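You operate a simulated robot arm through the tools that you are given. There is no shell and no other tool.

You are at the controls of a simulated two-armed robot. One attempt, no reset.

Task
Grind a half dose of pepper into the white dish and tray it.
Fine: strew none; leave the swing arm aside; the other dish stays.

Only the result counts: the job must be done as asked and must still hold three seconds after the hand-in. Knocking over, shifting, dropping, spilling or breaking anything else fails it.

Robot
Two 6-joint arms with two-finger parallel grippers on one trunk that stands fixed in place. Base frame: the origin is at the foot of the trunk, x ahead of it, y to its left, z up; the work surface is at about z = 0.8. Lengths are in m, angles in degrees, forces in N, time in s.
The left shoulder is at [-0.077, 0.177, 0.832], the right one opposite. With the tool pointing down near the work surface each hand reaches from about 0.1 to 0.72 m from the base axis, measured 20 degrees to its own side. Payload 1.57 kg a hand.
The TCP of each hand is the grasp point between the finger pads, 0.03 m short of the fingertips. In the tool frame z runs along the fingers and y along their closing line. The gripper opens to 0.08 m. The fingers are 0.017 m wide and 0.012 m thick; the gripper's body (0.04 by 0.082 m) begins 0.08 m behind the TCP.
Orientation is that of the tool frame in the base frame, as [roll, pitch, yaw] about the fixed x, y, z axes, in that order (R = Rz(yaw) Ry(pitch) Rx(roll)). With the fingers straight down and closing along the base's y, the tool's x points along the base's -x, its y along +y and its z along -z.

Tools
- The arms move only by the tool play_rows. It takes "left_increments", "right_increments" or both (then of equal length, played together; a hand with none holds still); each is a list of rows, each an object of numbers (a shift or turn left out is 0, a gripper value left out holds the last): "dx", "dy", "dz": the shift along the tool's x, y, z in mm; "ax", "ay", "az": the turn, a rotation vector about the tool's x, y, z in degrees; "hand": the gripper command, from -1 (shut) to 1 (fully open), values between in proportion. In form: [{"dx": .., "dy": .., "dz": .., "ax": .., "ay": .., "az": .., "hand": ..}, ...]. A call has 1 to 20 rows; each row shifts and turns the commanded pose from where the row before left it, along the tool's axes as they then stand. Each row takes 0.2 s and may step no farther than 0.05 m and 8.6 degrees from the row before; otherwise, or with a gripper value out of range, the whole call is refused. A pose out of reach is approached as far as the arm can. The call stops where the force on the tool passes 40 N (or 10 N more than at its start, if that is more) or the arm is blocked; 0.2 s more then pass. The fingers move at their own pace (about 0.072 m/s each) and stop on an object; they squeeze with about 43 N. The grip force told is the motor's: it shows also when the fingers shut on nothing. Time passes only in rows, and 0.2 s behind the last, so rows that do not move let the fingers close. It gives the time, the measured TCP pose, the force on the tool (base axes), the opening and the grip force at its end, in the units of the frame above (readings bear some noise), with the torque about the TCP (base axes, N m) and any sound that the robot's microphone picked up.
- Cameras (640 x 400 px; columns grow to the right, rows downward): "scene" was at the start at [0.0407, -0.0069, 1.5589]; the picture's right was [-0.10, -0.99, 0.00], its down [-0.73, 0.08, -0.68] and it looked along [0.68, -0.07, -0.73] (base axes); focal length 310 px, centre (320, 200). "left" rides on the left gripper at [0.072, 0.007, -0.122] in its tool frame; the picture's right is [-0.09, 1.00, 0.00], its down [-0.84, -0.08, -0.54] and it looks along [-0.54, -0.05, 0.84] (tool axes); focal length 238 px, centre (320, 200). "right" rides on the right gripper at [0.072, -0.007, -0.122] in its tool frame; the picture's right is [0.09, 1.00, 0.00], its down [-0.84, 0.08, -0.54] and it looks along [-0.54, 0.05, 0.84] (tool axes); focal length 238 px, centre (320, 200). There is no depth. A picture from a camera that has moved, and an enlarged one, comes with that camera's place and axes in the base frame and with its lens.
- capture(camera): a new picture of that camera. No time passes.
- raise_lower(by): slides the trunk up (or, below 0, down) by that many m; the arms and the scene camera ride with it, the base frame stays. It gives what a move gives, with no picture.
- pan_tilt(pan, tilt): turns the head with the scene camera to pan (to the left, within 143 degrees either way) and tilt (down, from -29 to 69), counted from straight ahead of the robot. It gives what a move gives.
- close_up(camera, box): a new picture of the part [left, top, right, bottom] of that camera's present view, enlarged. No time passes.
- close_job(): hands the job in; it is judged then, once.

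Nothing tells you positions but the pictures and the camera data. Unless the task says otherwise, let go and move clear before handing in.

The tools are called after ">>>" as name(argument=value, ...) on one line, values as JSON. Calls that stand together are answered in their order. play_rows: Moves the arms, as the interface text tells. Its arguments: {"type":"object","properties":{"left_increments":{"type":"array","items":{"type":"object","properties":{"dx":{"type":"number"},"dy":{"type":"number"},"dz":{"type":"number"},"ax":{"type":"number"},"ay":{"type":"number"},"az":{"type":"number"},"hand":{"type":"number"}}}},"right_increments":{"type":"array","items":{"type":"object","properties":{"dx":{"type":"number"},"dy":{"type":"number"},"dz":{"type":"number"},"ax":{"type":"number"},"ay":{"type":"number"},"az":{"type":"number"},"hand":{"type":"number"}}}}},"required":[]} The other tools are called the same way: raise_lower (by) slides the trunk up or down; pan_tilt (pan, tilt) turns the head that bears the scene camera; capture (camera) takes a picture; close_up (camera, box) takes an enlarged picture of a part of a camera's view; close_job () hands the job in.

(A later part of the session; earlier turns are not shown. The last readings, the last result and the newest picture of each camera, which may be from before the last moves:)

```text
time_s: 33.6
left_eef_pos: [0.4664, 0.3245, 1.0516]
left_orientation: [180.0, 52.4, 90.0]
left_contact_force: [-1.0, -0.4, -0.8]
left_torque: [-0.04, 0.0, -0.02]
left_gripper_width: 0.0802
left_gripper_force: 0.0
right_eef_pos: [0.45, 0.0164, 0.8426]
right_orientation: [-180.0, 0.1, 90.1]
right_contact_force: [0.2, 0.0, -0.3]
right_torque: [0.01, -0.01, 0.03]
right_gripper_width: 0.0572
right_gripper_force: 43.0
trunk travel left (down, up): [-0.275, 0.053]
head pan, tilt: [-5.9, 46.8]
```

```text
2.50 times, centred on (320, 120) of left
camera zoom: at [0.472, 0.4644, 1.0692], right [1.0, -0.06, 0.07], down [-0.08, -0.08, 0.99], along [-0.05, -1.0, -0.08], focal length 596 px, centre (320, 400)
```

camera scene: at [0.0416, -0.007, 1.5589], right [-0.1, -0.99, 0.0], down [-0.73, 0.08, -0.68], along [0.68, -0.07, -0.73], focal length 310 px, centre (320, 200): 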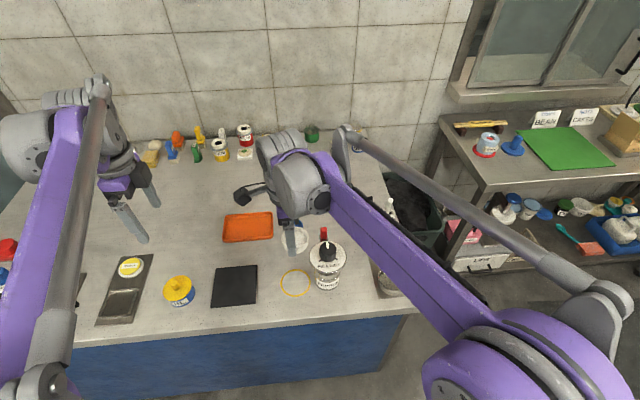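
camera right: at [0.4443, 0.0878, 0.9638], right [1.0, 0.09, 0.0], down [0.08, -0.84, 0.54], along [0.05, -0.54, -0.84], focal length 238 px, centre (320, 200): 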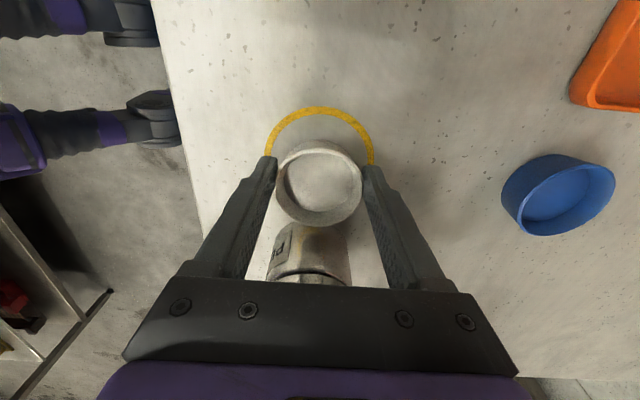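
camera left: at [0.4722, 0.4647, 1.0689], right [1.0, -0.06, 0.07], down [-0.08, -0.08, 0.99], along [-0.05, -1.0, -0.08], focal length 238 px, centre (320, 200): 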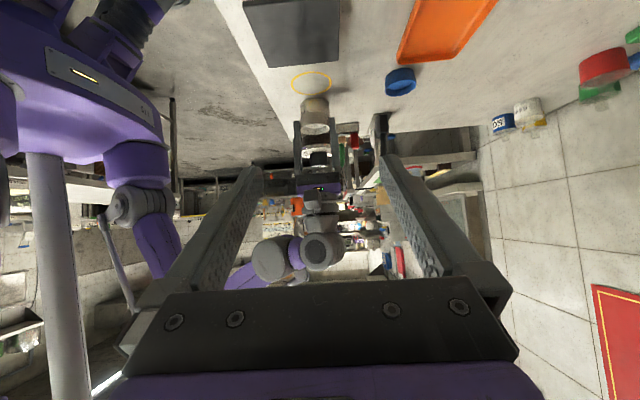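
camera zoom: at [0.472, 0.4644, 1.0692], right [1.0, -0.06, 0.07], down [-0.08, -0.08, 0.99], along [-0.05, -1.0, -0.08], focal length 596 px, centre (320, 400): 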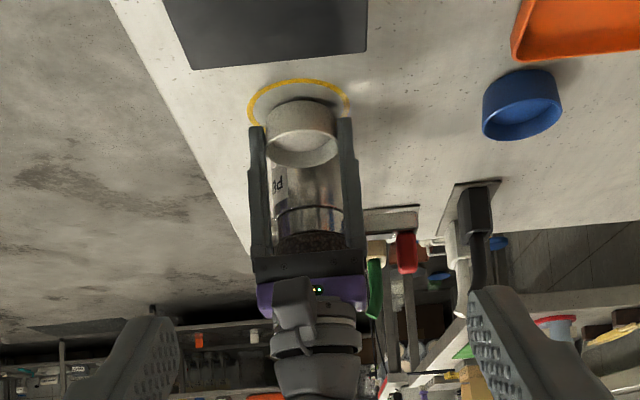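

The dish is centred over the ring. I'll set it down and let go.

>>> play_rows(right_increments=[{"dz": 2}, {"dz": 1.5}, {}, {}])

```text
time_s: 34.6
left_eef_pos: [0.4659, 0.3257, 1.0502]
left_orientation: [-179.9, 52.5, 90.0]
left_contact_force: [0.2, 1.0, -0.2]
left_torque: [-0.02, 0.0, 0.03]
left_gripper_width: 0.0801
left_gripper_force: 0.0
right_eef_pos: [0.4516, 0.0172, 0.8404]
right_orientation: [179.9, 0.1, 90.1]
right_contact_force: [-1.0, -0.2, -0.9]
right_torque: [0.03, -0.01, -0.01]
right_gripper_width: 0.0569
right_gripper_force: 43.1
trunk travel left (down, up): [-0.275, 0.053]
head pan, tilt: [-5.9, 46.8]
```

>>> play_rows(right_increments=[{"dz": 1.0}, {}])

```text
time_s: 35.2
left_eef_pos: [0.4661, 0.3253, 1.0514]
left_orientation: [180.0, 52.5, 89.9]
left_contact_force: [0.9, -0.5, -0.3]
left_torque: [-0.01, -0.04, 0.04]
left_gripper_width: 0.08
left_gripper_force: 0.0
right_eef_pos: [0.4504, 0.0162, 0.8379]
right_orientation: [179.9, 0.0, 90.1]
right_contact_force: [3.5, 0.2, 15.7]
right_torque: [-0.1, -0.17, -0.01]
right_gripper_width: 0.0572
right_gripper_force: 43.3
trunk travel left (down, up): [-0.275, 0.053]
head pan, tilt: [-5.9, 46.8]
```

>>> play_rows(right_increments=[{"dz": -0.5}, {"hand": 0.9}, {"hand": 0.9}, {"hand": 0.9}, {"dz": -20}, {"dz": -40}, {"dz": -40}, {"dz": -40}, {"dz": -20}])

>>> capture(camera="right")

>>> capture(camera="left")

```text
time_s: 37.2
left_eef_pos: [0.4663, 0.3264, 1.0517]
left_orientation: [-179.9, 52.5, 90.1]
left_contact_force: [0.4, -0.2, 0.3]
left_torque: [0.01, 0.02, 0.02]
left_gripper_width: 0.08
left_gripper_force: 0.1
right_eef_pos: [0.4516, 0.0157, 0.9993]
right_orientation: [180.0, 0.1, 90.2]
right_contact_force: [-0.3, -0.1, -0.2]
right_torque: [0.0, 0.0, 0.01]
right_gripper_width: 0.0761
right_gripper_force: 0.0
trunk travel left (down, up): [-0.275, 0.053]
head pan, tilt: [-5.9, 46.8]
```

```text
taken
camera right: at [0.4444, 0.0873, 1.1209], right [1.0, 0.09, 0.0], down [0.08, -0.84, 0.54], along [0.05, -0.54, -0.84], focal length 238 px, centre (320, 200)
```

right: 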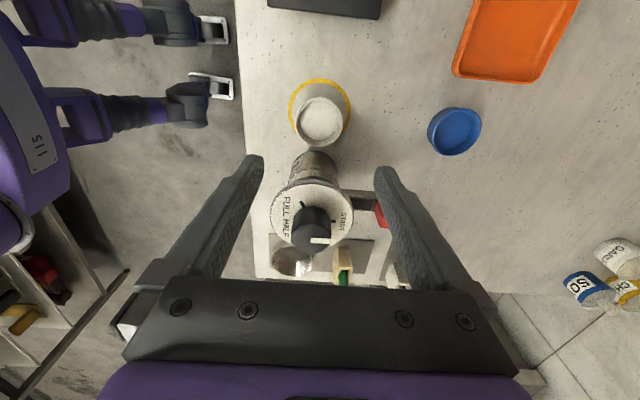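

```text
taken
camera left: at [0.4719, 0.4644, 1.0692], right [1.0, -0.06, 0.07], down [-0.08, -0.08, 0.99], along [-0.05, -1.0, -0.08], focal length 238 px, centre (320, 200)
```

left: 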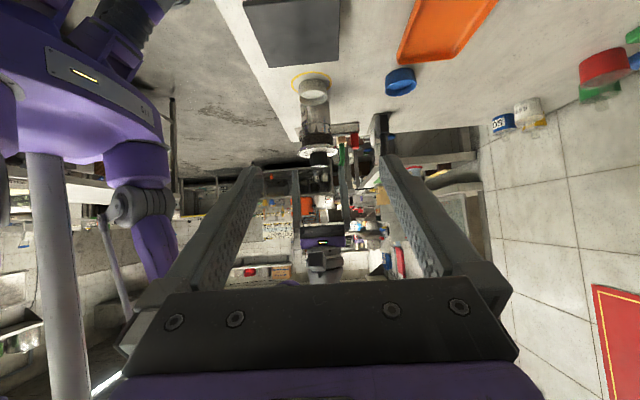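

The dish stands in the ring. Now I'll look at the arm and dial from this pose.

>>> close_up(camera="right", box=[260, 60, 420, 280])

>>> close_up(camera="left", box=[280, 60, 380, 180])

>>> close_up(camera="scene", box=[260, 190, 380, 300])

```text
1.82 times, centred on (340, 170) of right
camera zoom: at [0.4444, 0.0873, 1.1209], right [1.0, 0.09, 0.0], down [0.08, -0.84, 0.54], along [0.05, -0.54, -0.84], focal length 433 px, centre (284, 254)
```

zoom: 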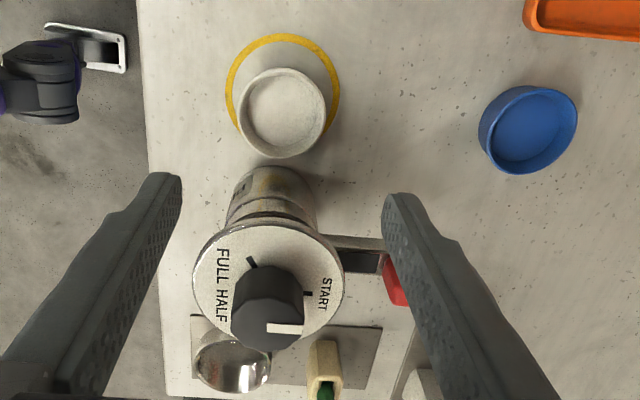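

```text
3.33 times, centred on (330, 120) of left
camera zoom: at [0.4719, 0.4644, 1.0692], right [1.0, -0.06, 0.07], down [-0.08, -0.08, 0.99], along [-0.05, -1.0, -0.08], focal length 794 px, centre (287, 467)
```

zoom: 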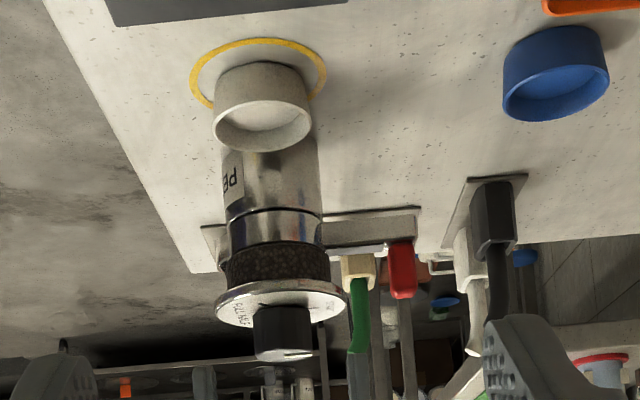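

```text
3.64 times, centred on (320, 245) of scene
camera zoom: at [0.0407, -0.0068, 1.5589], right [-0.1, -0.99, 0.0], down [-0.73, 0.08, -0.68], along [0.68, -0.07, -0.73], focal length 1126 px, centre (320, 36)
```

zoom: 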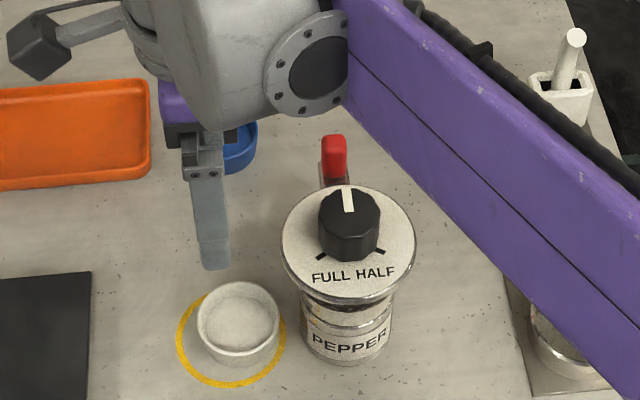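

The dish is in place. Next I'll swing the arm over it by its red handle at about (0.534,-0.07, z 0.88-0.917), so I'll bring the right hand above the handle, closing along y.

>>> play_rows(right_increments=[{"dz": -40}, {"dz": -40, "hand": 0.1}, {"az": -8.18}, {"az": -8.18}, {"az": -8.18}, {"az": -8.18}, {"az": -8.18}, {"az": -8.18}, {"az": -8.18}, {"az": -8.18}, {"az": -8.18}, {"az": -8.18}, {"az": -8.18}, {"dx": -27.7, "dy": -28.7}, {"dx": -27.7, "dy": -28.7}, {"dx": -27.7, "dy": -28.7}, {"dz": 30}, {"dz": 30}, {}])

>>> capture(camera="right")

>>> close_up(camera="left", box=[250, 60, 430, 220])

>>> capture(camera="scene")

```text
time_s: 41.2
left_eef_pos: [0.4661, 0.3256, 1.0519]
left_orientation: [180.0, 52.5, 90.0]
left_contact_force: [-0.5, -0.1, 0.7]
left_torque: [-0.04, 0.03, 0.01]
left_gripper_width: 0.0799
left_gripper_force: 0.0
right_eef_pos: [0.5332, -0.0692, 1.0191]
right_orientation: [-180.0, 0.0, -179.8]
right_contact_force: [0.6, -0.6, 0.4]
right_torque: [-0.04, 0.01, -0.01]
right_gripper_width: 0.0439
right_gripper_force: 0.0
trunk travel left (down, up): [-0.275, 0.053]
head pan, tilt: [-5.9, 46.8]
```

```text
taken
camera right: at [0.4616, -0.0764, 1.1399], right [-0.09, 1.0, 0.0], down [0.84, 0.08, 0.54], along [0.54, 0.05, -0.84], focal length 238 px, centre (320, 200)
```

right: 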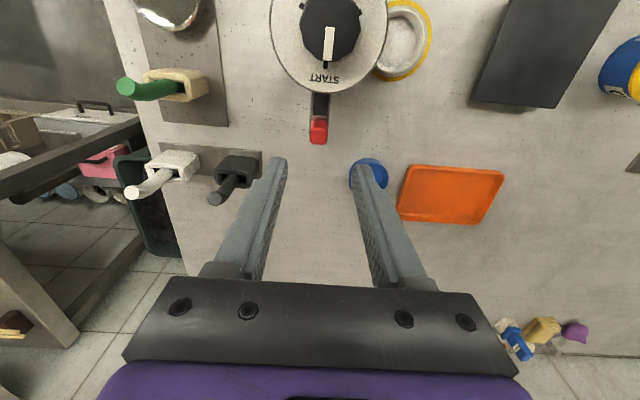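

```text
2.50 times, centred on (340, 140) of left
camera zoom: at [0.4717, 0.4645, 1.0693], right [1.0, -0.06, 0.07], down [-0.08, -0.08, 0.99], along [-0.05, -1.0, -0.08], focal length 596 px, centre (270, 350)
```

zoom: 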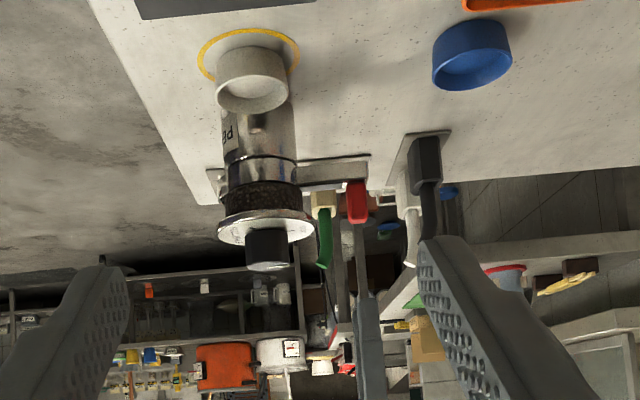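

```text
taken
camera scene: at [0.0403, -0.0067, 1.559], right [-0.1, -0.99, 0.0], down [-0.72, 0.08, -0.68], along [0.68, -0.07, -0.73], focal length 310 px, centre (320, 200)
```

scene: 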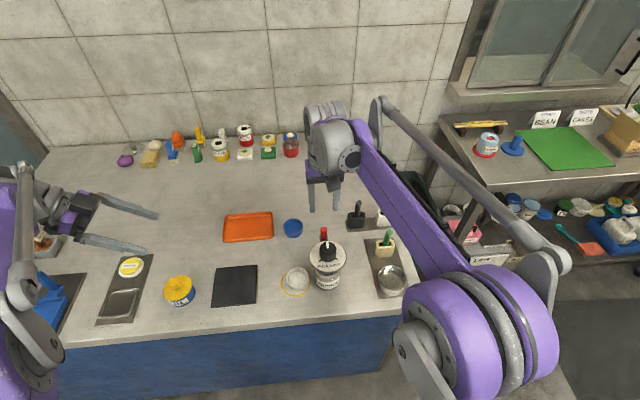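

>>> close_up(camera="right", box=[250, 0, 450, 160])

```text
2.50 times, centred on (350, 80) of right
camera zoom: at [0.4616, -0.0764, 1.1399], right [-0.09, 1.0, 0.0], down [0.84, 0.08, 0.54], along [0.54, 0.05, -0.84], focal length 596 px, centre (245, 500)
```

zoom: 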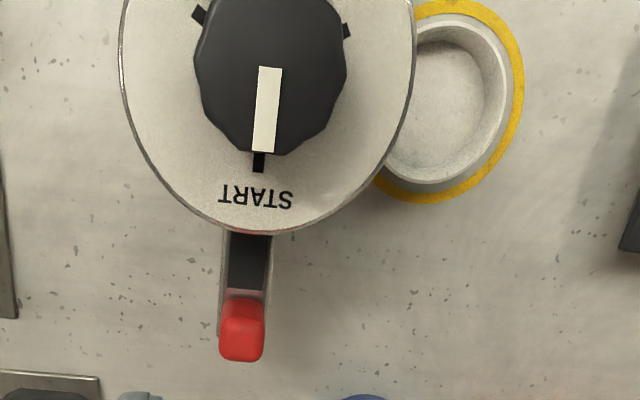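

The handle is under the hand. I'll descend to cage it.

>>> play_rows(right_increments=[{"dy": -1.5, "dz": 35}, {"dz": 35}, {"dz": 20}, {"dz": 11}, {"hand": -0.3}, {"hand": -0.3}, {}])

>>> capture(camera="right")

>>> close_up(camera="left", box=[270, 60, 390, 180])

```text
time_s: 42.8
left_eef_pos: [0.4677, 0.3251, 1.0519]
left_orientation: [-180.0, 52.5, 90.0]
left_contact_force: [-0.1, 0.7, 0.0]
left_torque: [0.03, -0.01, 0.0]
left_gripper_width: 0.0799
left_gripper_force: 0.2
right_eef_pos: [0.5339, -0.0719, 0.9177]
right_orientation: [-180.0, 0.0, -179.9]
right_contact_force: [-0.4, 0.0, -0.1]
right_torque: [-0.04, -0.03, -0.01]
right_gripper_width: 0.028
right_gripper_force: 0.1
trunk travel left (down, up): [-0.275, 0.053]
head pan, tilt: [-5.9, 46.8]
```

```text
taken
camera right: at [0.4626, -0.0779, 1.0395], right [-0.09, 1.0, 0.0], down [0.84, 0.08, 0.54], along [0.54, 0.05, -0.84], focal length 238 px, centre (320, 200)
```

right: 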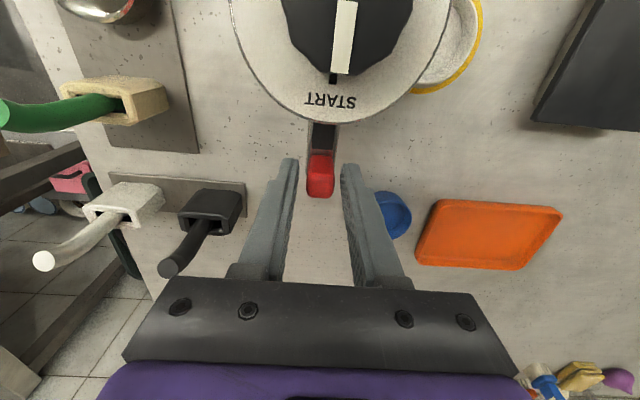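

```text
3.33 times, centred on (330, 120) of left
camera zoom: at [0.472, 0.4644, 1.0692], right [1.0, -0.06, 0.07], down [-0.08, -0.08, 0.99], along [-0.05, -1.0, -0.08], focal length 794 px, centre (287, 467)
```

zoom: 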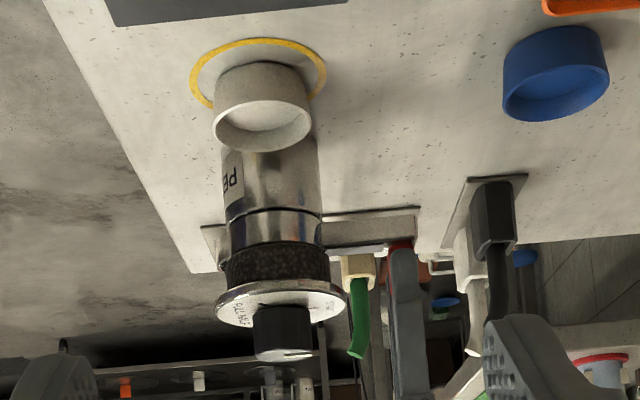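

The handle is caged. I'll start swinging the arm toward the dish with a small step and watch whether the mill stays put.

>>> play_rows(right_increments=[{"dx": 0.886, "dy": 12.38, "az": -8.182}, {"dx": 0.886, "dy": 12.38, "az": -8.182}, {}])

>>> capture(camera="right")

>>> close_up(camera="left", box=[270, 60, 390, 180])

```text
time_s: 43.6
left_eef_pos: [0.4663, 0.3245, 1.0527]
left_orientation: [180.0, 52.5, 90.0]
left_contact_force: [0.5, -0.3, -0.5]
left_torque: [-0.02, 0.0, -0.01]
left_gripper_width: 0.0801
left_gripper_force: 0.2
right_eef_pos: [0.5301, -0.045, 0.9192]
right_orientation: [180.0, 0.2, -163.4]
right_contact_force: [0.6, 0.1, -1.0]
right_torque: [0.02, 0.0, -0.01]
right_gripper_width: 0.028
right_gripper_force: 0.0
trunk travel left (down, up): [-0.275, 0.053]
head pan, tilt: [-5.9, 46.8]
```

```text
taken
camera right: at [0.4636, -0.0732, 1.0392], right [-0.37, 0.93, 0.0], down [0.78, 0.31, 0.54], along [0.5, 0.2, -0.84], focal length 238 px, centre (320, 200)
```

right: 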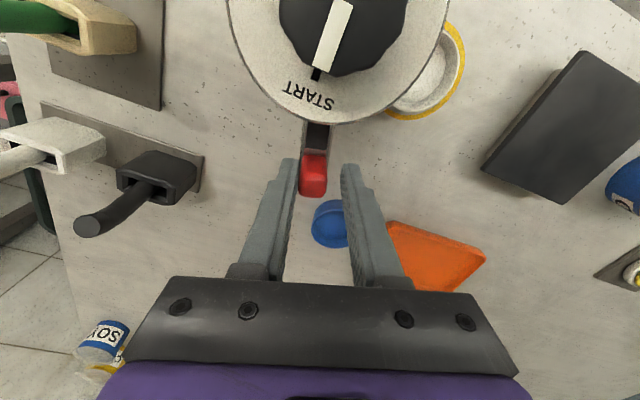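

```text
3.33 times, centred on (330, 120) of left
camera zoom: at [0.472, 0.4643, 1.0692], right [1.0, -0.06, 0.07], down [-0.08, -0.08, 0.99], along [-0.05, -1.0, -0.08], focal length 794 px, centre (287, 467)
```

zoom: 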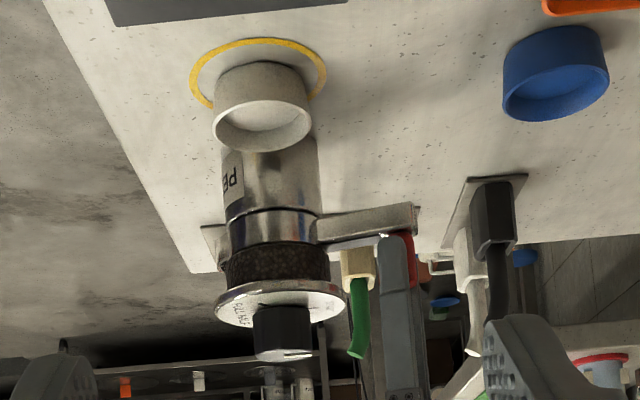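

The arm turns freely and the mill body stays still. I'll continue the swing.

>>> play_rows(right_increments=[{"dx": 0.886, "dy": 12.38, "az": -8.182}, {"dx": 0.886, "dy": 12.38, "az": -8.182}, {"dx": 0.886, "dy": 12.38, "az": -8.182}, {"dx": 0.886, "dy": 12.38, "az": -8.182}, {"dx": 0.886, "dy": 12.38, "az": -8.182}, {"dx": 0.886, "dy": 12.38, "az": -8.182}, {}])

>>> capture(camera="right")

>>> close_up(camera="left", box=[250, 60, 390, 200])

```text
time_s: 45.2
left_eef_pos: [0.4656, 0.3249, 1.0515]
left_orientation: [-180.0, 52.5, 90.0]
left_contact_force: [0.0, 0.1, 0.3]
left_torque: [0.01, 0.01, 0.02]
left_gripper_width: 0.0799
left_gripper_force: 0.1
right_eef_pos: [0.4842, 0.0087, 0.9178]
right_orientation: [180.0, 0.0, -114.3]
right_contact_force: [0.3, 1.0, 0.3]
right_torque: [0.01, 0.02, -0.02]
right_gripper_width: 0.0279
right_gripper_force: 0.0
trunk travel left (down, up): [-0.275, 0.053]
head pan, tilt: [-5.9, 46.8]
```

```text
taken
camera right: at [0.4599, -0.0603, 1.0388], right [-0.95, 0.33, 0.0], down [0.27, 0.79, 0.54], along [0.18, 0.51, -0.84], focal length 238 px, centre (320, 200)
```

right: 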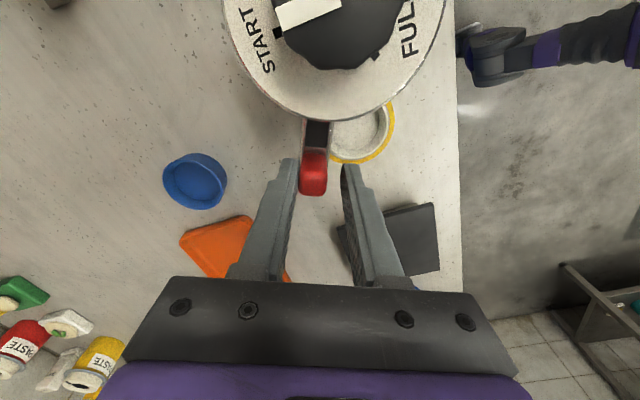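

```text
2.86 times, centred on (320, 130) of left
camera zoom: at [0.4721, 0.4644, 1.0691], right [1.0, -0.06, 0.07], down [-0.08, -0.08, 0.99], along [-0.05, -1.0, -0.08], focal length 681 px, centre (320, 400)
```

zoom: 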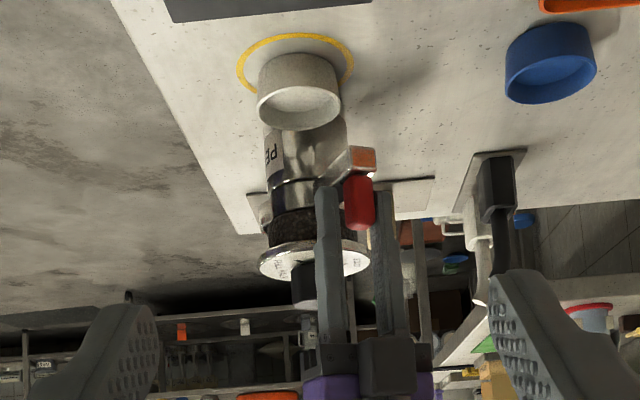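

>>> play_rows(right_increments=[{"dx": 0.886, "dy": 12.38, "az": -8.182}, {"dx": 0.886, "dy": 12.38, "az": -8.182}, {"dx": 0.886, "dy": 12.38, "az": -8.182}, {}])

>>> capture(camera="right")

>>> close_up(camera="left", box=[250, 60, 390, 200])

```text
time_s: 46.2
left_eef_pos: [0.4671, 0.325, 1.0522]
left_orientation: [180.0, 52.5, 89.9]
left_contact_force: [0.6, 0.3, -0.3]
left_torque: [-0.02, -0.01, 0.02]
left_gripper_width: 0.0799
left_gripper_force: 0.1
right_eef_pos: [0.4471, 0.0163, 0.9176]
right_orientation: [-180.0, 0.0, -89.8]
right_contact_force: [0.0, 0.8, -0.4]
right_torque: [0.01, 0.0, 0.0]
right_gripper_width: 0.028
right_gripper_force: 0.0
trunk travel left (down, up): [-0.275, 0.053]
head pan, tilt: [-5.9, 46.8]
```

```text
taken
camera right: at [0.4545, -0.0561, 1.0386], right [-1.0, -0.1, 0.0], down [-0.08, 0.84, 0.54], along [-0.05, 0.54, -0.84], focal length 238 px, centre (320, 200)
```

right: 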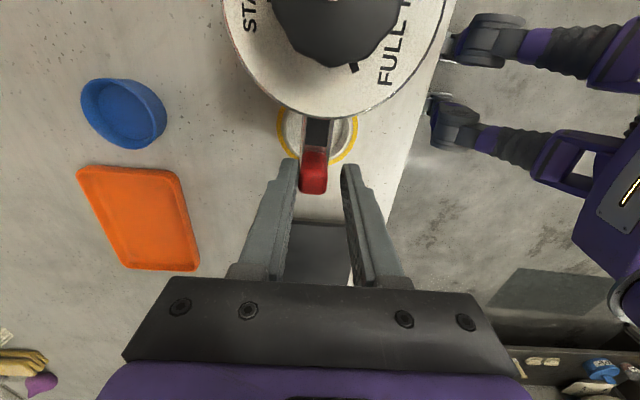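

```text
2.86 times, centred on (320, 130) of left
camera zoom: at [0.4722, 0.4644, 1.0691], right [1.0, -0.06, 0.07], down [-0.08, -0.08, 0.99], along [-0.05, -1.0, -0.08], focal length 681 px, centre (320, 400)
```

zoom: 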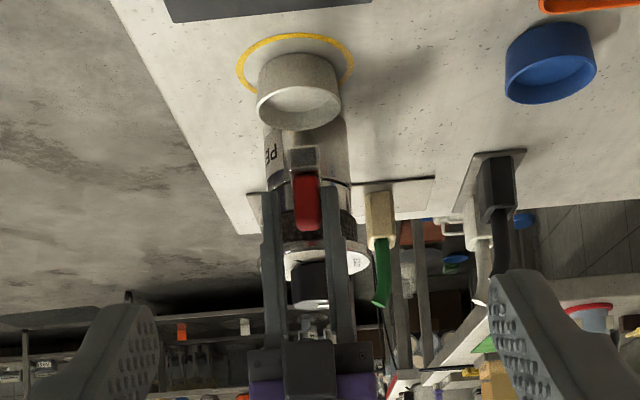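

The arm now points straight over the dish. I'll nudge it a touch further, rise clear, and move above the knob at (0.448,-0.071).

>>> play_rows(right_increments=[{"dy": 2, "az": -1}, {}, {"dy": -3}, {"dz": -30}, {"dz": -40}, {"dz": -40}, {"dx": 28.9, "hand": 1}, {"dx": 28.9}, {"dx": 28.9}, {"az": 7}, {"az": 7}, {"az": 7}, {}])

>>> capture(camera="right")

>>> close_up(camera="left", box=[250, 60, 390, 200])

>>> close_up(camera="scene", box=[260, 190, 380, 300])

```text
time_s: 49.0
left_eef_pos: [0.4675, 0.3245, 1.0528]
left_orientation: [-179.9, 52.5, 90.1]
left_contact_force: [0.5, -0.1, 0.3]
left_torque: [0.0, -0.01, -0.01]
left_gripper_width: 0.0802
left_gripper_force: 0.1
right_eef_pos: [0.4495, -0.0714, 1.0274]
right_orientation: [-180.0, 0.0, -110.0]
right_contact_force: [0.3, -0.4, 0.1]
right_torque: [0.01, 0.02, -0.02]
right_gripper_width: 0.0799
right_gripper_force: 0.1
trunk travel left (down, up): [-0.275, 0.053]
head pan, tilt: [-5.9, 46.8]
```

```text
taken
camera right: at [0.4313, -0.1409, 1.1492], right [-0.97, 0.25, 0.0], down [0.21, 0.81, 0.54], along [0.14, 0.52, -0.84], focal length 238 px, centre (320, 200)
```

right: 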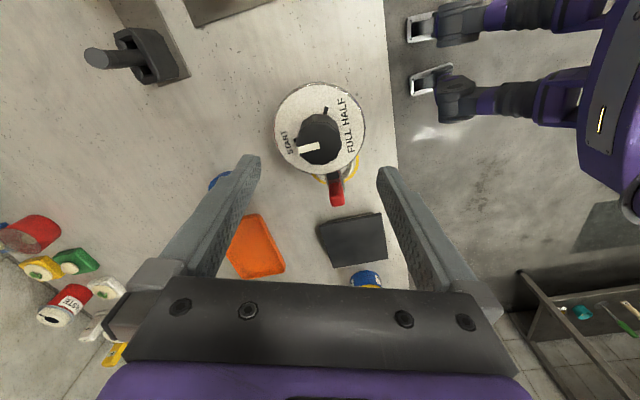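

```text
2.86 times, centred on (320, 130) of left
camera zoom: at [0.472, 0.4643, 1.0692], right [1.0, -0.06, 0.07], down [-0.08, -0.08, 0.99], along [-0.05, -1.0, -0.08], focal length 681 px, centre (320, 400)
```

zoom: 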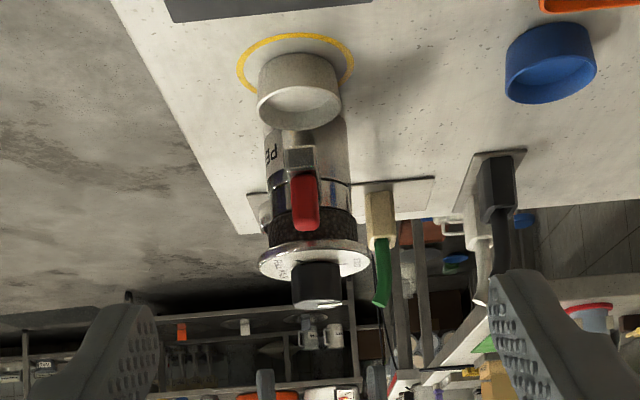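

```text
3.64 times, centred on (320, 245) of scene
camera zoom: at [0.0407, -0.0069, 1.5589], right [-0.1, -0.99, 0.0], down [-0.73, 0.08, -0.68], along [0.68, -0.07, -0.73], focal length 1126 px, centre (320, 36)
```

zoom: 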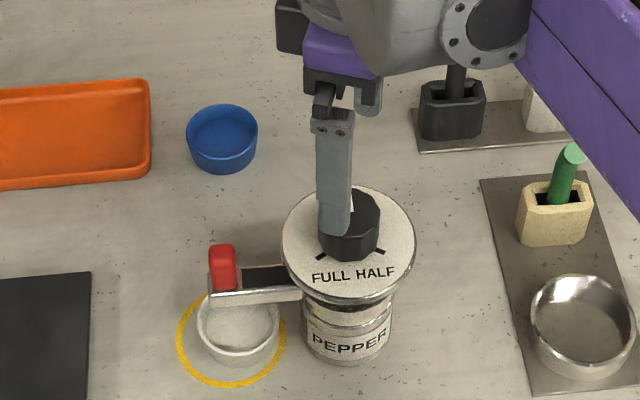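

>>> close_up(camera="right", box=[260, 70, 380, 220])

```text
2.67 times, centred on (320, 145) of right
camera zoom: at [0.4313, -0.1409, 1.1492], right [-0.97, 0.25, 0.0], down [0.21, 0.81, 0.54], along [0.14, 0.52, -0.84], focal length 636 px, centre (320, 347)
```

zoom: 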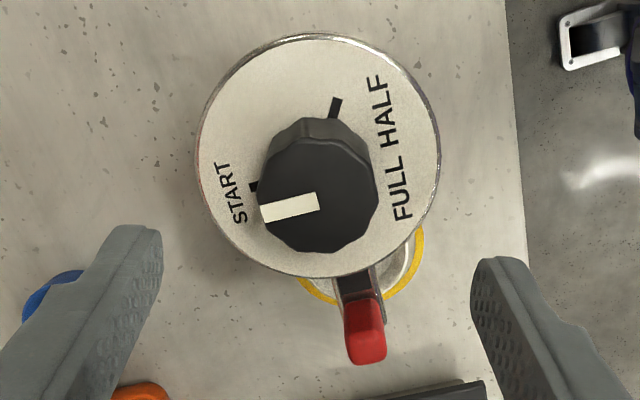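

Plate top is near z = 0.907 and knob top near 0.942, and the hand is centred. I'll go down and grip the knob.

>>> play_rows(right_increments=[{"dz": 30}, {"dz": 30}, {"dz": 15}, {}, {"hand": -1}, {"hand": -1}, {"hand": -1}, {}])

>>> capture(camera="right")

>>> close_up(camera="left", box=[250, 60, 390, 200])

```text
time_s: 50.8
left_eef_pos: [0.4652, 0.3252, 1.0517]
left_orientation: [-180.0, 52.5, 90.1]
left_contact_force: [-0.4, -0.4, -0.2]
left_torque: [0.0, -0.01, 0.01]
left_gripper_width: 0.0798
left_gripper_force: 0.2
right_eef_pos: [0.4492, -0.0705, 0.9522]
right_orientation: [-179.9, -0.1, -109.9]
right_contact_force: [3.4, -2.4, -1.3]
right_torque: [0.09, 0.36, 0.0]
right_gripper_width: 0.0392
right_gripper_force: 44.8
trunk travel left (down, up): [-0.275, 0.053]
head pan, tilt: [-5.9, 46.8]
```

```text
taken
camera right: at [0.4322, -0.141, 1.0737], right [-0.97, 0.25, 0.0], down [0.21, 0.81, 0.54], along [0.14, 0.52, -0.84], focal length 238 px, centre (320, 200)
```

right: 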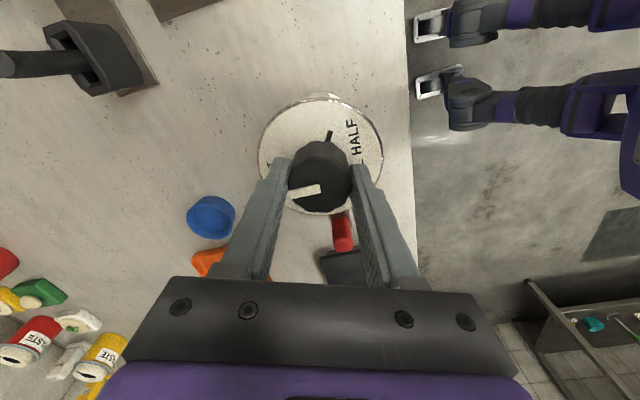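

```text
2.86 times, centred on (320, 130) of left
camera zoom: at [0.4724, 0.4642, 1.0691], right [1.0, -0.06, 0.07], down [-0.08, -0.08, 0.99], along [-0.05, -1.0, -0.08], focal length 681 px, centre (320, 400)
```

zoom: 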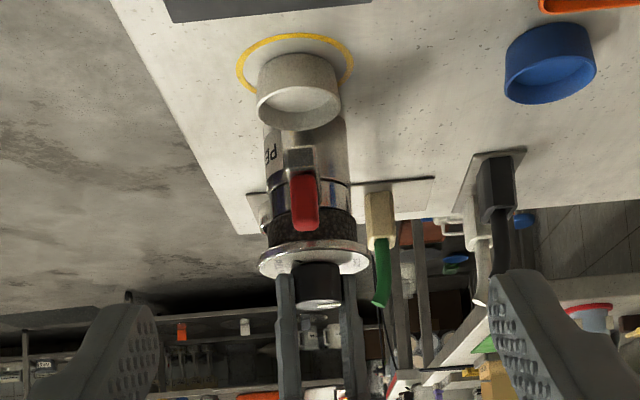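

The knob is gripped. I'll turn it clockwise toward HALF with a small test turn first.

>>> play_rows(right_increments=[{"az": 6}, {"az": 6}, {}])

>>> capture(camera="right")

>>> close_up(camera="left", box=[250, 60, 390, 200])

```text
time_s: 51.6
left_eef_pos: [0.4674, 0.3244, 1.0516]
left_orientation: [180.0, 52.5, 90.1]
left_contact_force: [0.4, -0.5, -0.8]
left_torque: [0.03, 0.01, -0.05]
left_gripper_width: 0.0799
left_gripper_force: 0.0
right_eef_pos: [0.449, -0.0704, 0.9528]
right_orientation: [-180.0, 0.0, -122.0]
right_contact_force: [2.5, -2.2, -2.9]
right_torque: [0.18, 0.22, -0.04]
right_gripper_width: 0.0394
right_gripper_force: 44.7
trunk travel left (down, up): [-0.275, 0.053]
head pan, tilt: [-5.9, 46.8]
```

```text
taken
camera right: at [0.4179, -0.1356, 1.0737], right [-0.89, 0.45, 0.0], down [0.38, 0.75, 0.54], along [0.24, 0.48, -0.84], focal length 238 px, centre (320, 200)
```

right: 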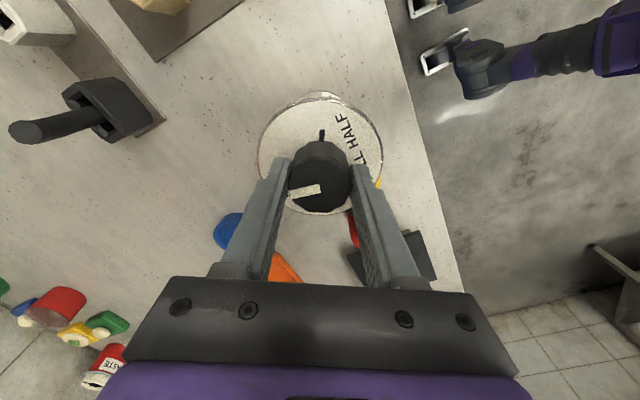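

```text
2.86 times, centred on (320, 130) of left
camera zoom: at [0.4722, 0.4641, 1.0691], right [1.0, -0.06, 0.07], down [-0.08, -0.08, 0.99], along [-0.05, -1.0, -0.08], focal length 681 px, centre (320, 400)
```

zoom: 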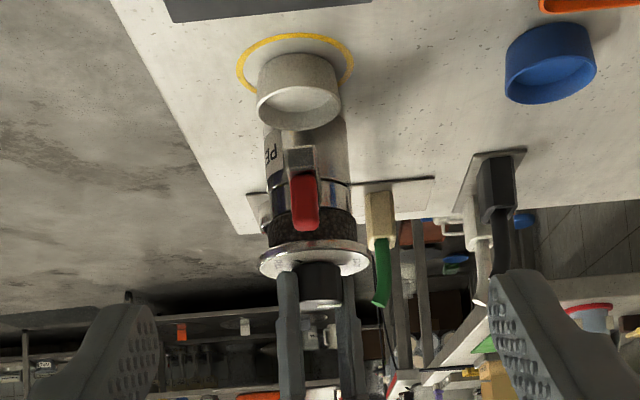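

The knob turns with the hand and the mill stays still. I'll continue to HALF.

>>> play_rows(right_increments=[{"az": 8}, {"az": 8}, {"az": 8}, {"az": 8}, {"az": 8}, {"az": 8}, {"az": 8}, {"az": 8}, {"az": 8}, {"az": 8}, {"az": 8}, {"az": 8}, {}])

>>> capture(camera="right")

>>> close_up(camera="left", box=[250, 60, 390, 200])

>>> close_up(camera="scene", box=[260, 190, 380, 300])

```text
time_s: 54.4
left_eef_pos: [0.4672, 0.3253, 1.05]
left_orientation: [-179.9, 52.5, 90.1]
left_contact_force: [-0.5, -0.2, 0.1]
left_torque: [-0.01, -0.02, -0.03]
left_gripper_width: 0.0798
left_gripper_force: 0.1
right_eef_pos: [0.4502, -0.0689, 0.952]
right_orientation: [-179.9, -0.1, 142.0]
right_contact_force: [-6.5, 5.0, -25.4]
right_torque: [0.67, -0.17, -0.02]
right_gripper_width: 0.0394
right_gripper_force: 44.7
trunk travel left (down, up): [-0.275, 0.053]
head pan, tilt: [-5.9, 46.8]
```

```text
taken
camera right: at [0.3896, -0.0315, 1.0738], right [0.54, 0.84, 0.0], down [0.71, -0.45, 0.54], along [0.46, -0.29, -0.84], focal length 238 px, centre (320, 200)
```

right: 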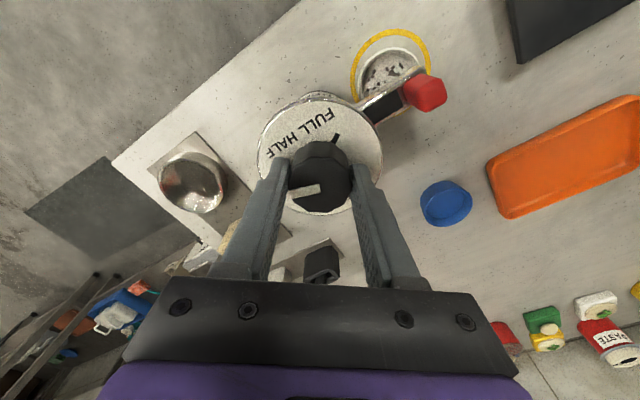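

```text
2.86 times, centred on (320, 130) of left
camera zoom: at [0.4725, 0.4646, 1.0687], right [1.0, -0.06, 0.07], down [-0.08, -0.08, 0.99], along [-0.05, -1.0, -0.08], focal length 681 px, centre (320, 400)
```

zoom: 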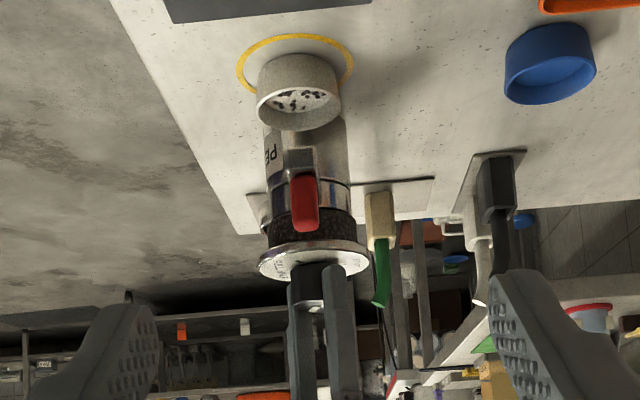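

```text
3.64 times, centred on (320, 245) of scene
camera zoom: at [0.0415, -0.0066, 1.5588], right [-0.1, -0.99, 0.0], down [-0.73, 0.08, -0.68], along [0.68, -0.07, -0.73], focal length 1126 px, centre (320, 36)
```

zoom: 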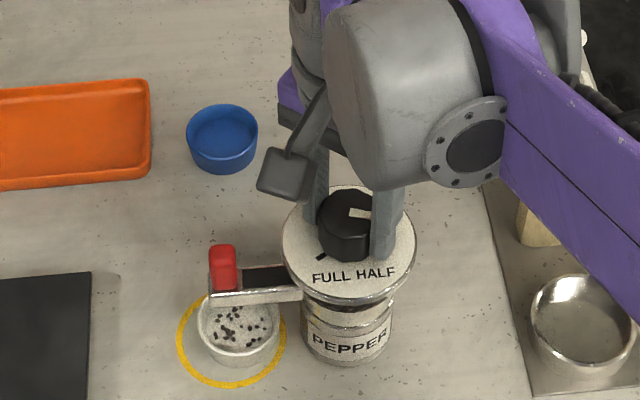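

Grains are falling into the dish. The pointer has turned about 108°, so I'll finish the last ~10° to HALF.

>>> play_rows(right_increments=[{"az": 5}, {"az": 5}, {}])

>>> close_up(camera="right", box=[240, 20, 460, 230])

>>> close_up(camera="left", box=[250, 60, 390, 200])

>>> close_up(camera="scene", box=[260, 190, 380, 300])

```text
time_s: 55.2
left_eef_pos: [0.4677, 0.3269, 1.0506]
left_orientation: [-179.9, 52.4, 90.0]
left_contact_force: [0.0, 0.2, -0.8]
left_torque: [-0.01, 0.03, 0.02]
left_gripper_width: 0.0799
left_gripper_force: 0.0
right_eef_pos: [0.4496, -0.0709, 0.9519]
right_orientation: [-180.0, 0.0, 132.1]
right_contact_force: [-7.9, 6.4, -26.4]
right_torque: [0.92, -0.07, 0.03]
right_gripper_width: 0.0394
right_gripper_force: 45.0
trunk travel left (down, up): [-0.275, 0.053]
head pan, tilt: [-5.9, 46.8]
```

```text
1.90 times, centred on (350, 125) of right
camera zoom: at [0.3972, -0.0215, 1.0738], right [0.68, 0.74, 0.0], down [0.62, -0.57, 0.54], along [0.4, -0.37, -0.84], focal length 454 px, centre (263, 343)
```

zoom: 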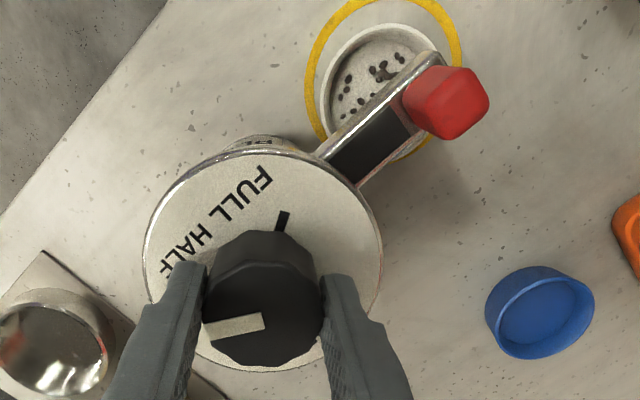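

```text
2.86 times, centred on (320, 130) of left
camera zoom: at [0.4726, 0.4648, 1.0686], right [1.0, -0.06, 0.07], down [-0.08, -0.08, 0.99], along [-0.05, -1.0, -0.08], focal length 681 px, centre (320, 400)
```

zoom: 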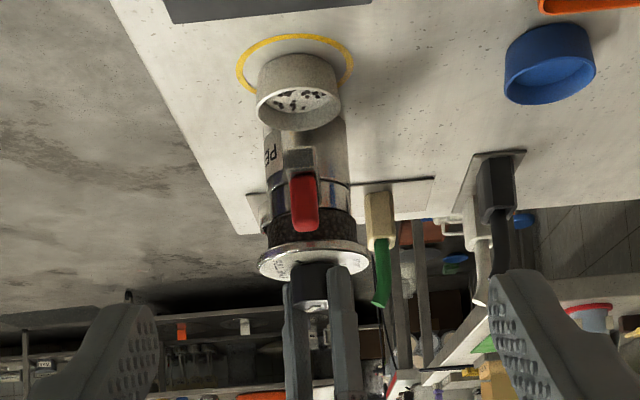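

```text
3.64 times, centred on (320, 245) of scene
camera zoom: at [0.0417, -0.0063, 1.5589], right [-0.1, -0.99, 0.0], down [-0.73, 0.08, -0.68], along [0.68, -0.07, -0.73], focal length 1126 px, centre (320, 36)
```

zoom: 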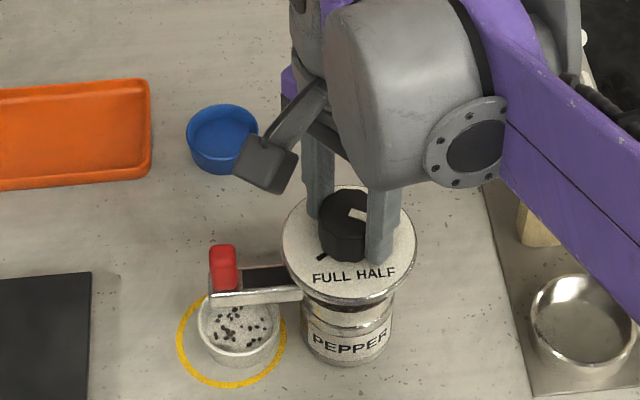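

Pepper is in the dish and the pointer looks near HALF. I'll release the knob, rise a bit, and read the dial.

>>> play_rows(right_increments=[{"hand": 0.6}, {"hand": 0.6}, {"hand": 0.6}, {"dz": -20}, {"dz": -30}, {"dz": -30}, {}])

>>> close_up(camera="right", box=[220, 20, 440, 230])

>>> close_up(camera="scene", box=[260, 190, 380, 300])

>>> close_up(camera="left", box=[250, 60, 390, 200])

```text
time_s: 56.8
left_eef_pos: [0.4672, 0.3258, 1.0511]
left_orientation: [180.0, 52.4, 90.0]
left_contact_force: [0.6, -0.1, 0.6]
left_torque: [0.02, 0.02, 0.0]
left_gripper_width: 0.08
left_gripper_force: 0.0
right_eef_pos: [0.4488, -0.0705, 1.0332]
right_orientation: [180.0, 0.0, 132.1]
right_contact_force: [0.6, -0.2, -0.2]
right_torque: [0.04, 0.01, 0.01]
right_gripper_width: 0.0639
right_gripper_force: 0.2
trunk travel left (down, up): [-0.275, 0.053]
head pan, tilt: [-5.9, 46.8]
```

```text
1.90 times, centred on (330, 125) of right
camera zoom: at [0.397, -0.0224, 1.1549], right [0.68, 0.74, 0.0], down [0.62, -0.57, 0.54], along [0.4, -0.37, -0.84], focal length 454 px, centre (301, 343)
```

zoom: 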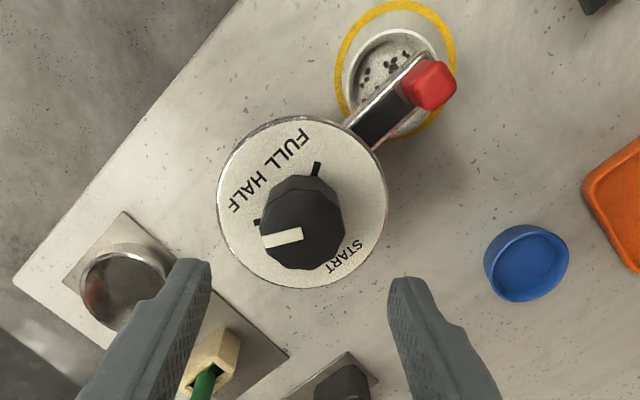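

```text
3.64 times, centred on (320, 245) of scene
camera zoom: at [0.0409, -0.0069, 1.5589], right [-0.1, -0.99, 0.0], down [-0.73, 0.08, -0.68], along [0.68, -0.07, -0.73], focal length 1126 px, centre (320, 36)
```

zoom: 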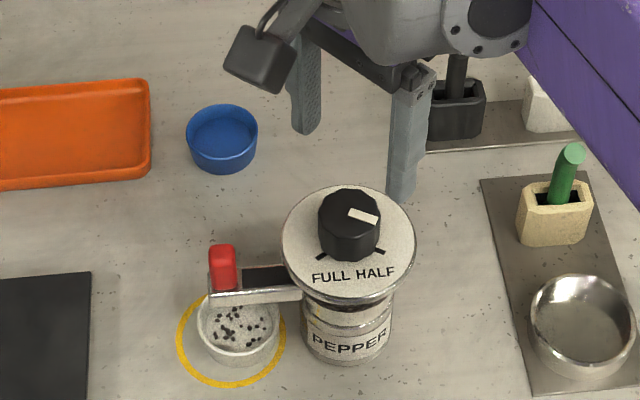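

```text
2.86 times, centred on (320, 130) of left
camera zoom: at [0.4721, 0.4643, 1.0691], right [1.0, -0.06, 0.07], down [-0.08, -0.08, 0.99], along [-0.05, -1.0, -0.08], focal length 681 px, centre (320, 400)
```

zoom: 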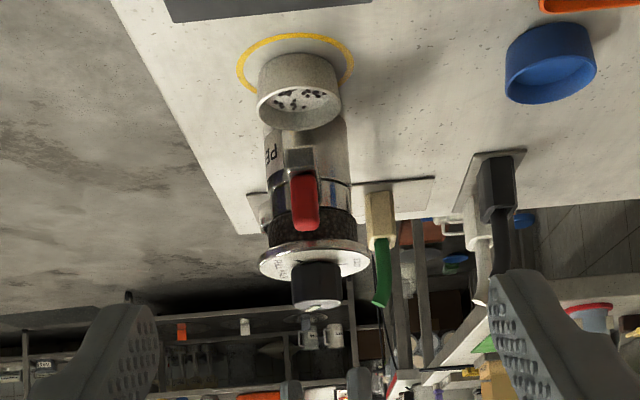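

Pepper is in the dish and the pointer sits at HALF. I'll check whether more still falls by comparing views over time.

>>> close_up(camera="scene", box=[275, 255, 345, 300])

>>> play_rows(right_increments=[{}, {}, {}, {}, {}, {}, {}, {}, {}, {}])

>>> close_up(camera="scene", box=[275, 255, 345, 300])

>>> close_up(camera="left", box=[280, 60, 350, 120])

>>> close_up(camera="right", box=[280, 70, 380, 170])

```text
8.89 times, centred on (310, 278) of scene
camera zoom: at [0.0409, -0.0069, 1.5589], right [-0.1, -0.99, 0.0], down [-0.73, 0.08, -0.68], along [0.68, -0.07, -0.73], focal length 2751 px, centre (409, -489)
```

zoom: 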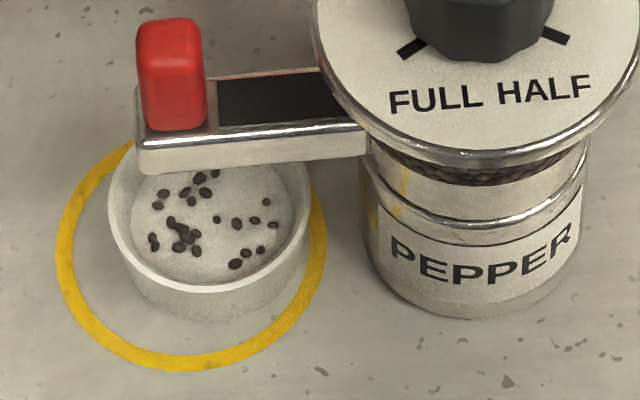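

```text
time_s: 59.0
left_eef_pos: [0.4664, 0.3247, 1.052]
left_orientation: [-179.9, 52.5, 90.0]
left_contact_force: [0.8, 0.0, -0.1]
left_torque: [-0.01, 0.0, 0.03]
left_gripper_width: 0.0803
left_gripper_force: 0.0
right_eef_pos: [0.4491, -0.0703, 1.0325]
right_orientation: [-180.0, 0.0, 132.1]
right_contact_force: [-0.2, -0.5, 0.3]
right_torque: [0.02, -0.03, -0.03]
right_gripper_width: 0.0641
right_gripper_force: 0.1
trunk travel left (down, up): [-0.275, 0.053]
head pan, tilt: [-5.9, 46.8]
```

```text
8.89 times, centred on (310, 278) of scene
camera zoom: at [0.0407, -0.0069, 1.5589], right [-0.1, -0.99, 0.0], down [-0.73, 0.08, -0.68], along [0.68, -0.07, -0.73], focal length 2751 px, centre (409, -489)
```

zoom: 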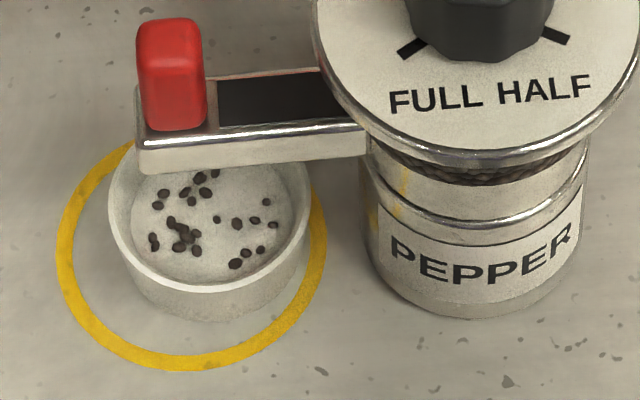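

```text
6.67 times, centred on (315, 90) of left
camera zoom: at [0.472, 0.4644, 1.0692], right [1.0, -0.06, 0.07], down [-0.08, -0.08, 0.99], along [-0.05, -1.0, -0.08], focal length 1589 px, centre (353, 933)
```

zoom: 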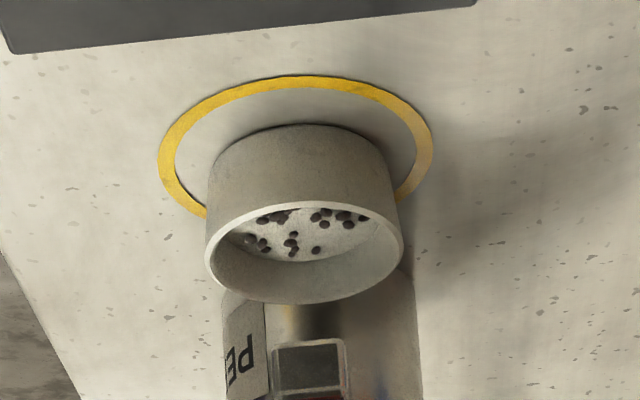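

```text
4.00 times, centred on (330, 120) of right
camera zoom: at [0.3969, -0.0224, 1.1546], right [0.68, 0.74, 0.0], down [0.62, -0.57, 0.54], along [0.4, -0.37, -0.84], focal length 953 px, centre (280, 520)
```

zoom: 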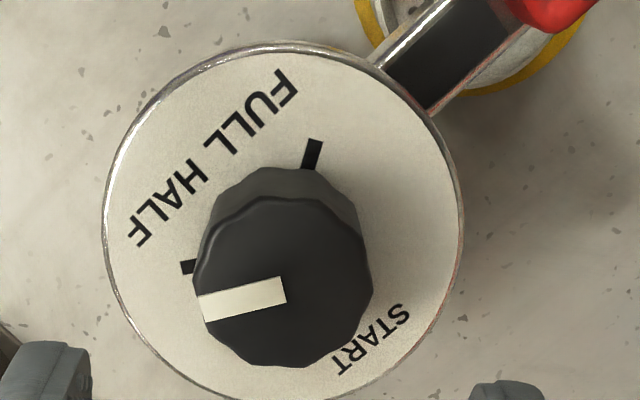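

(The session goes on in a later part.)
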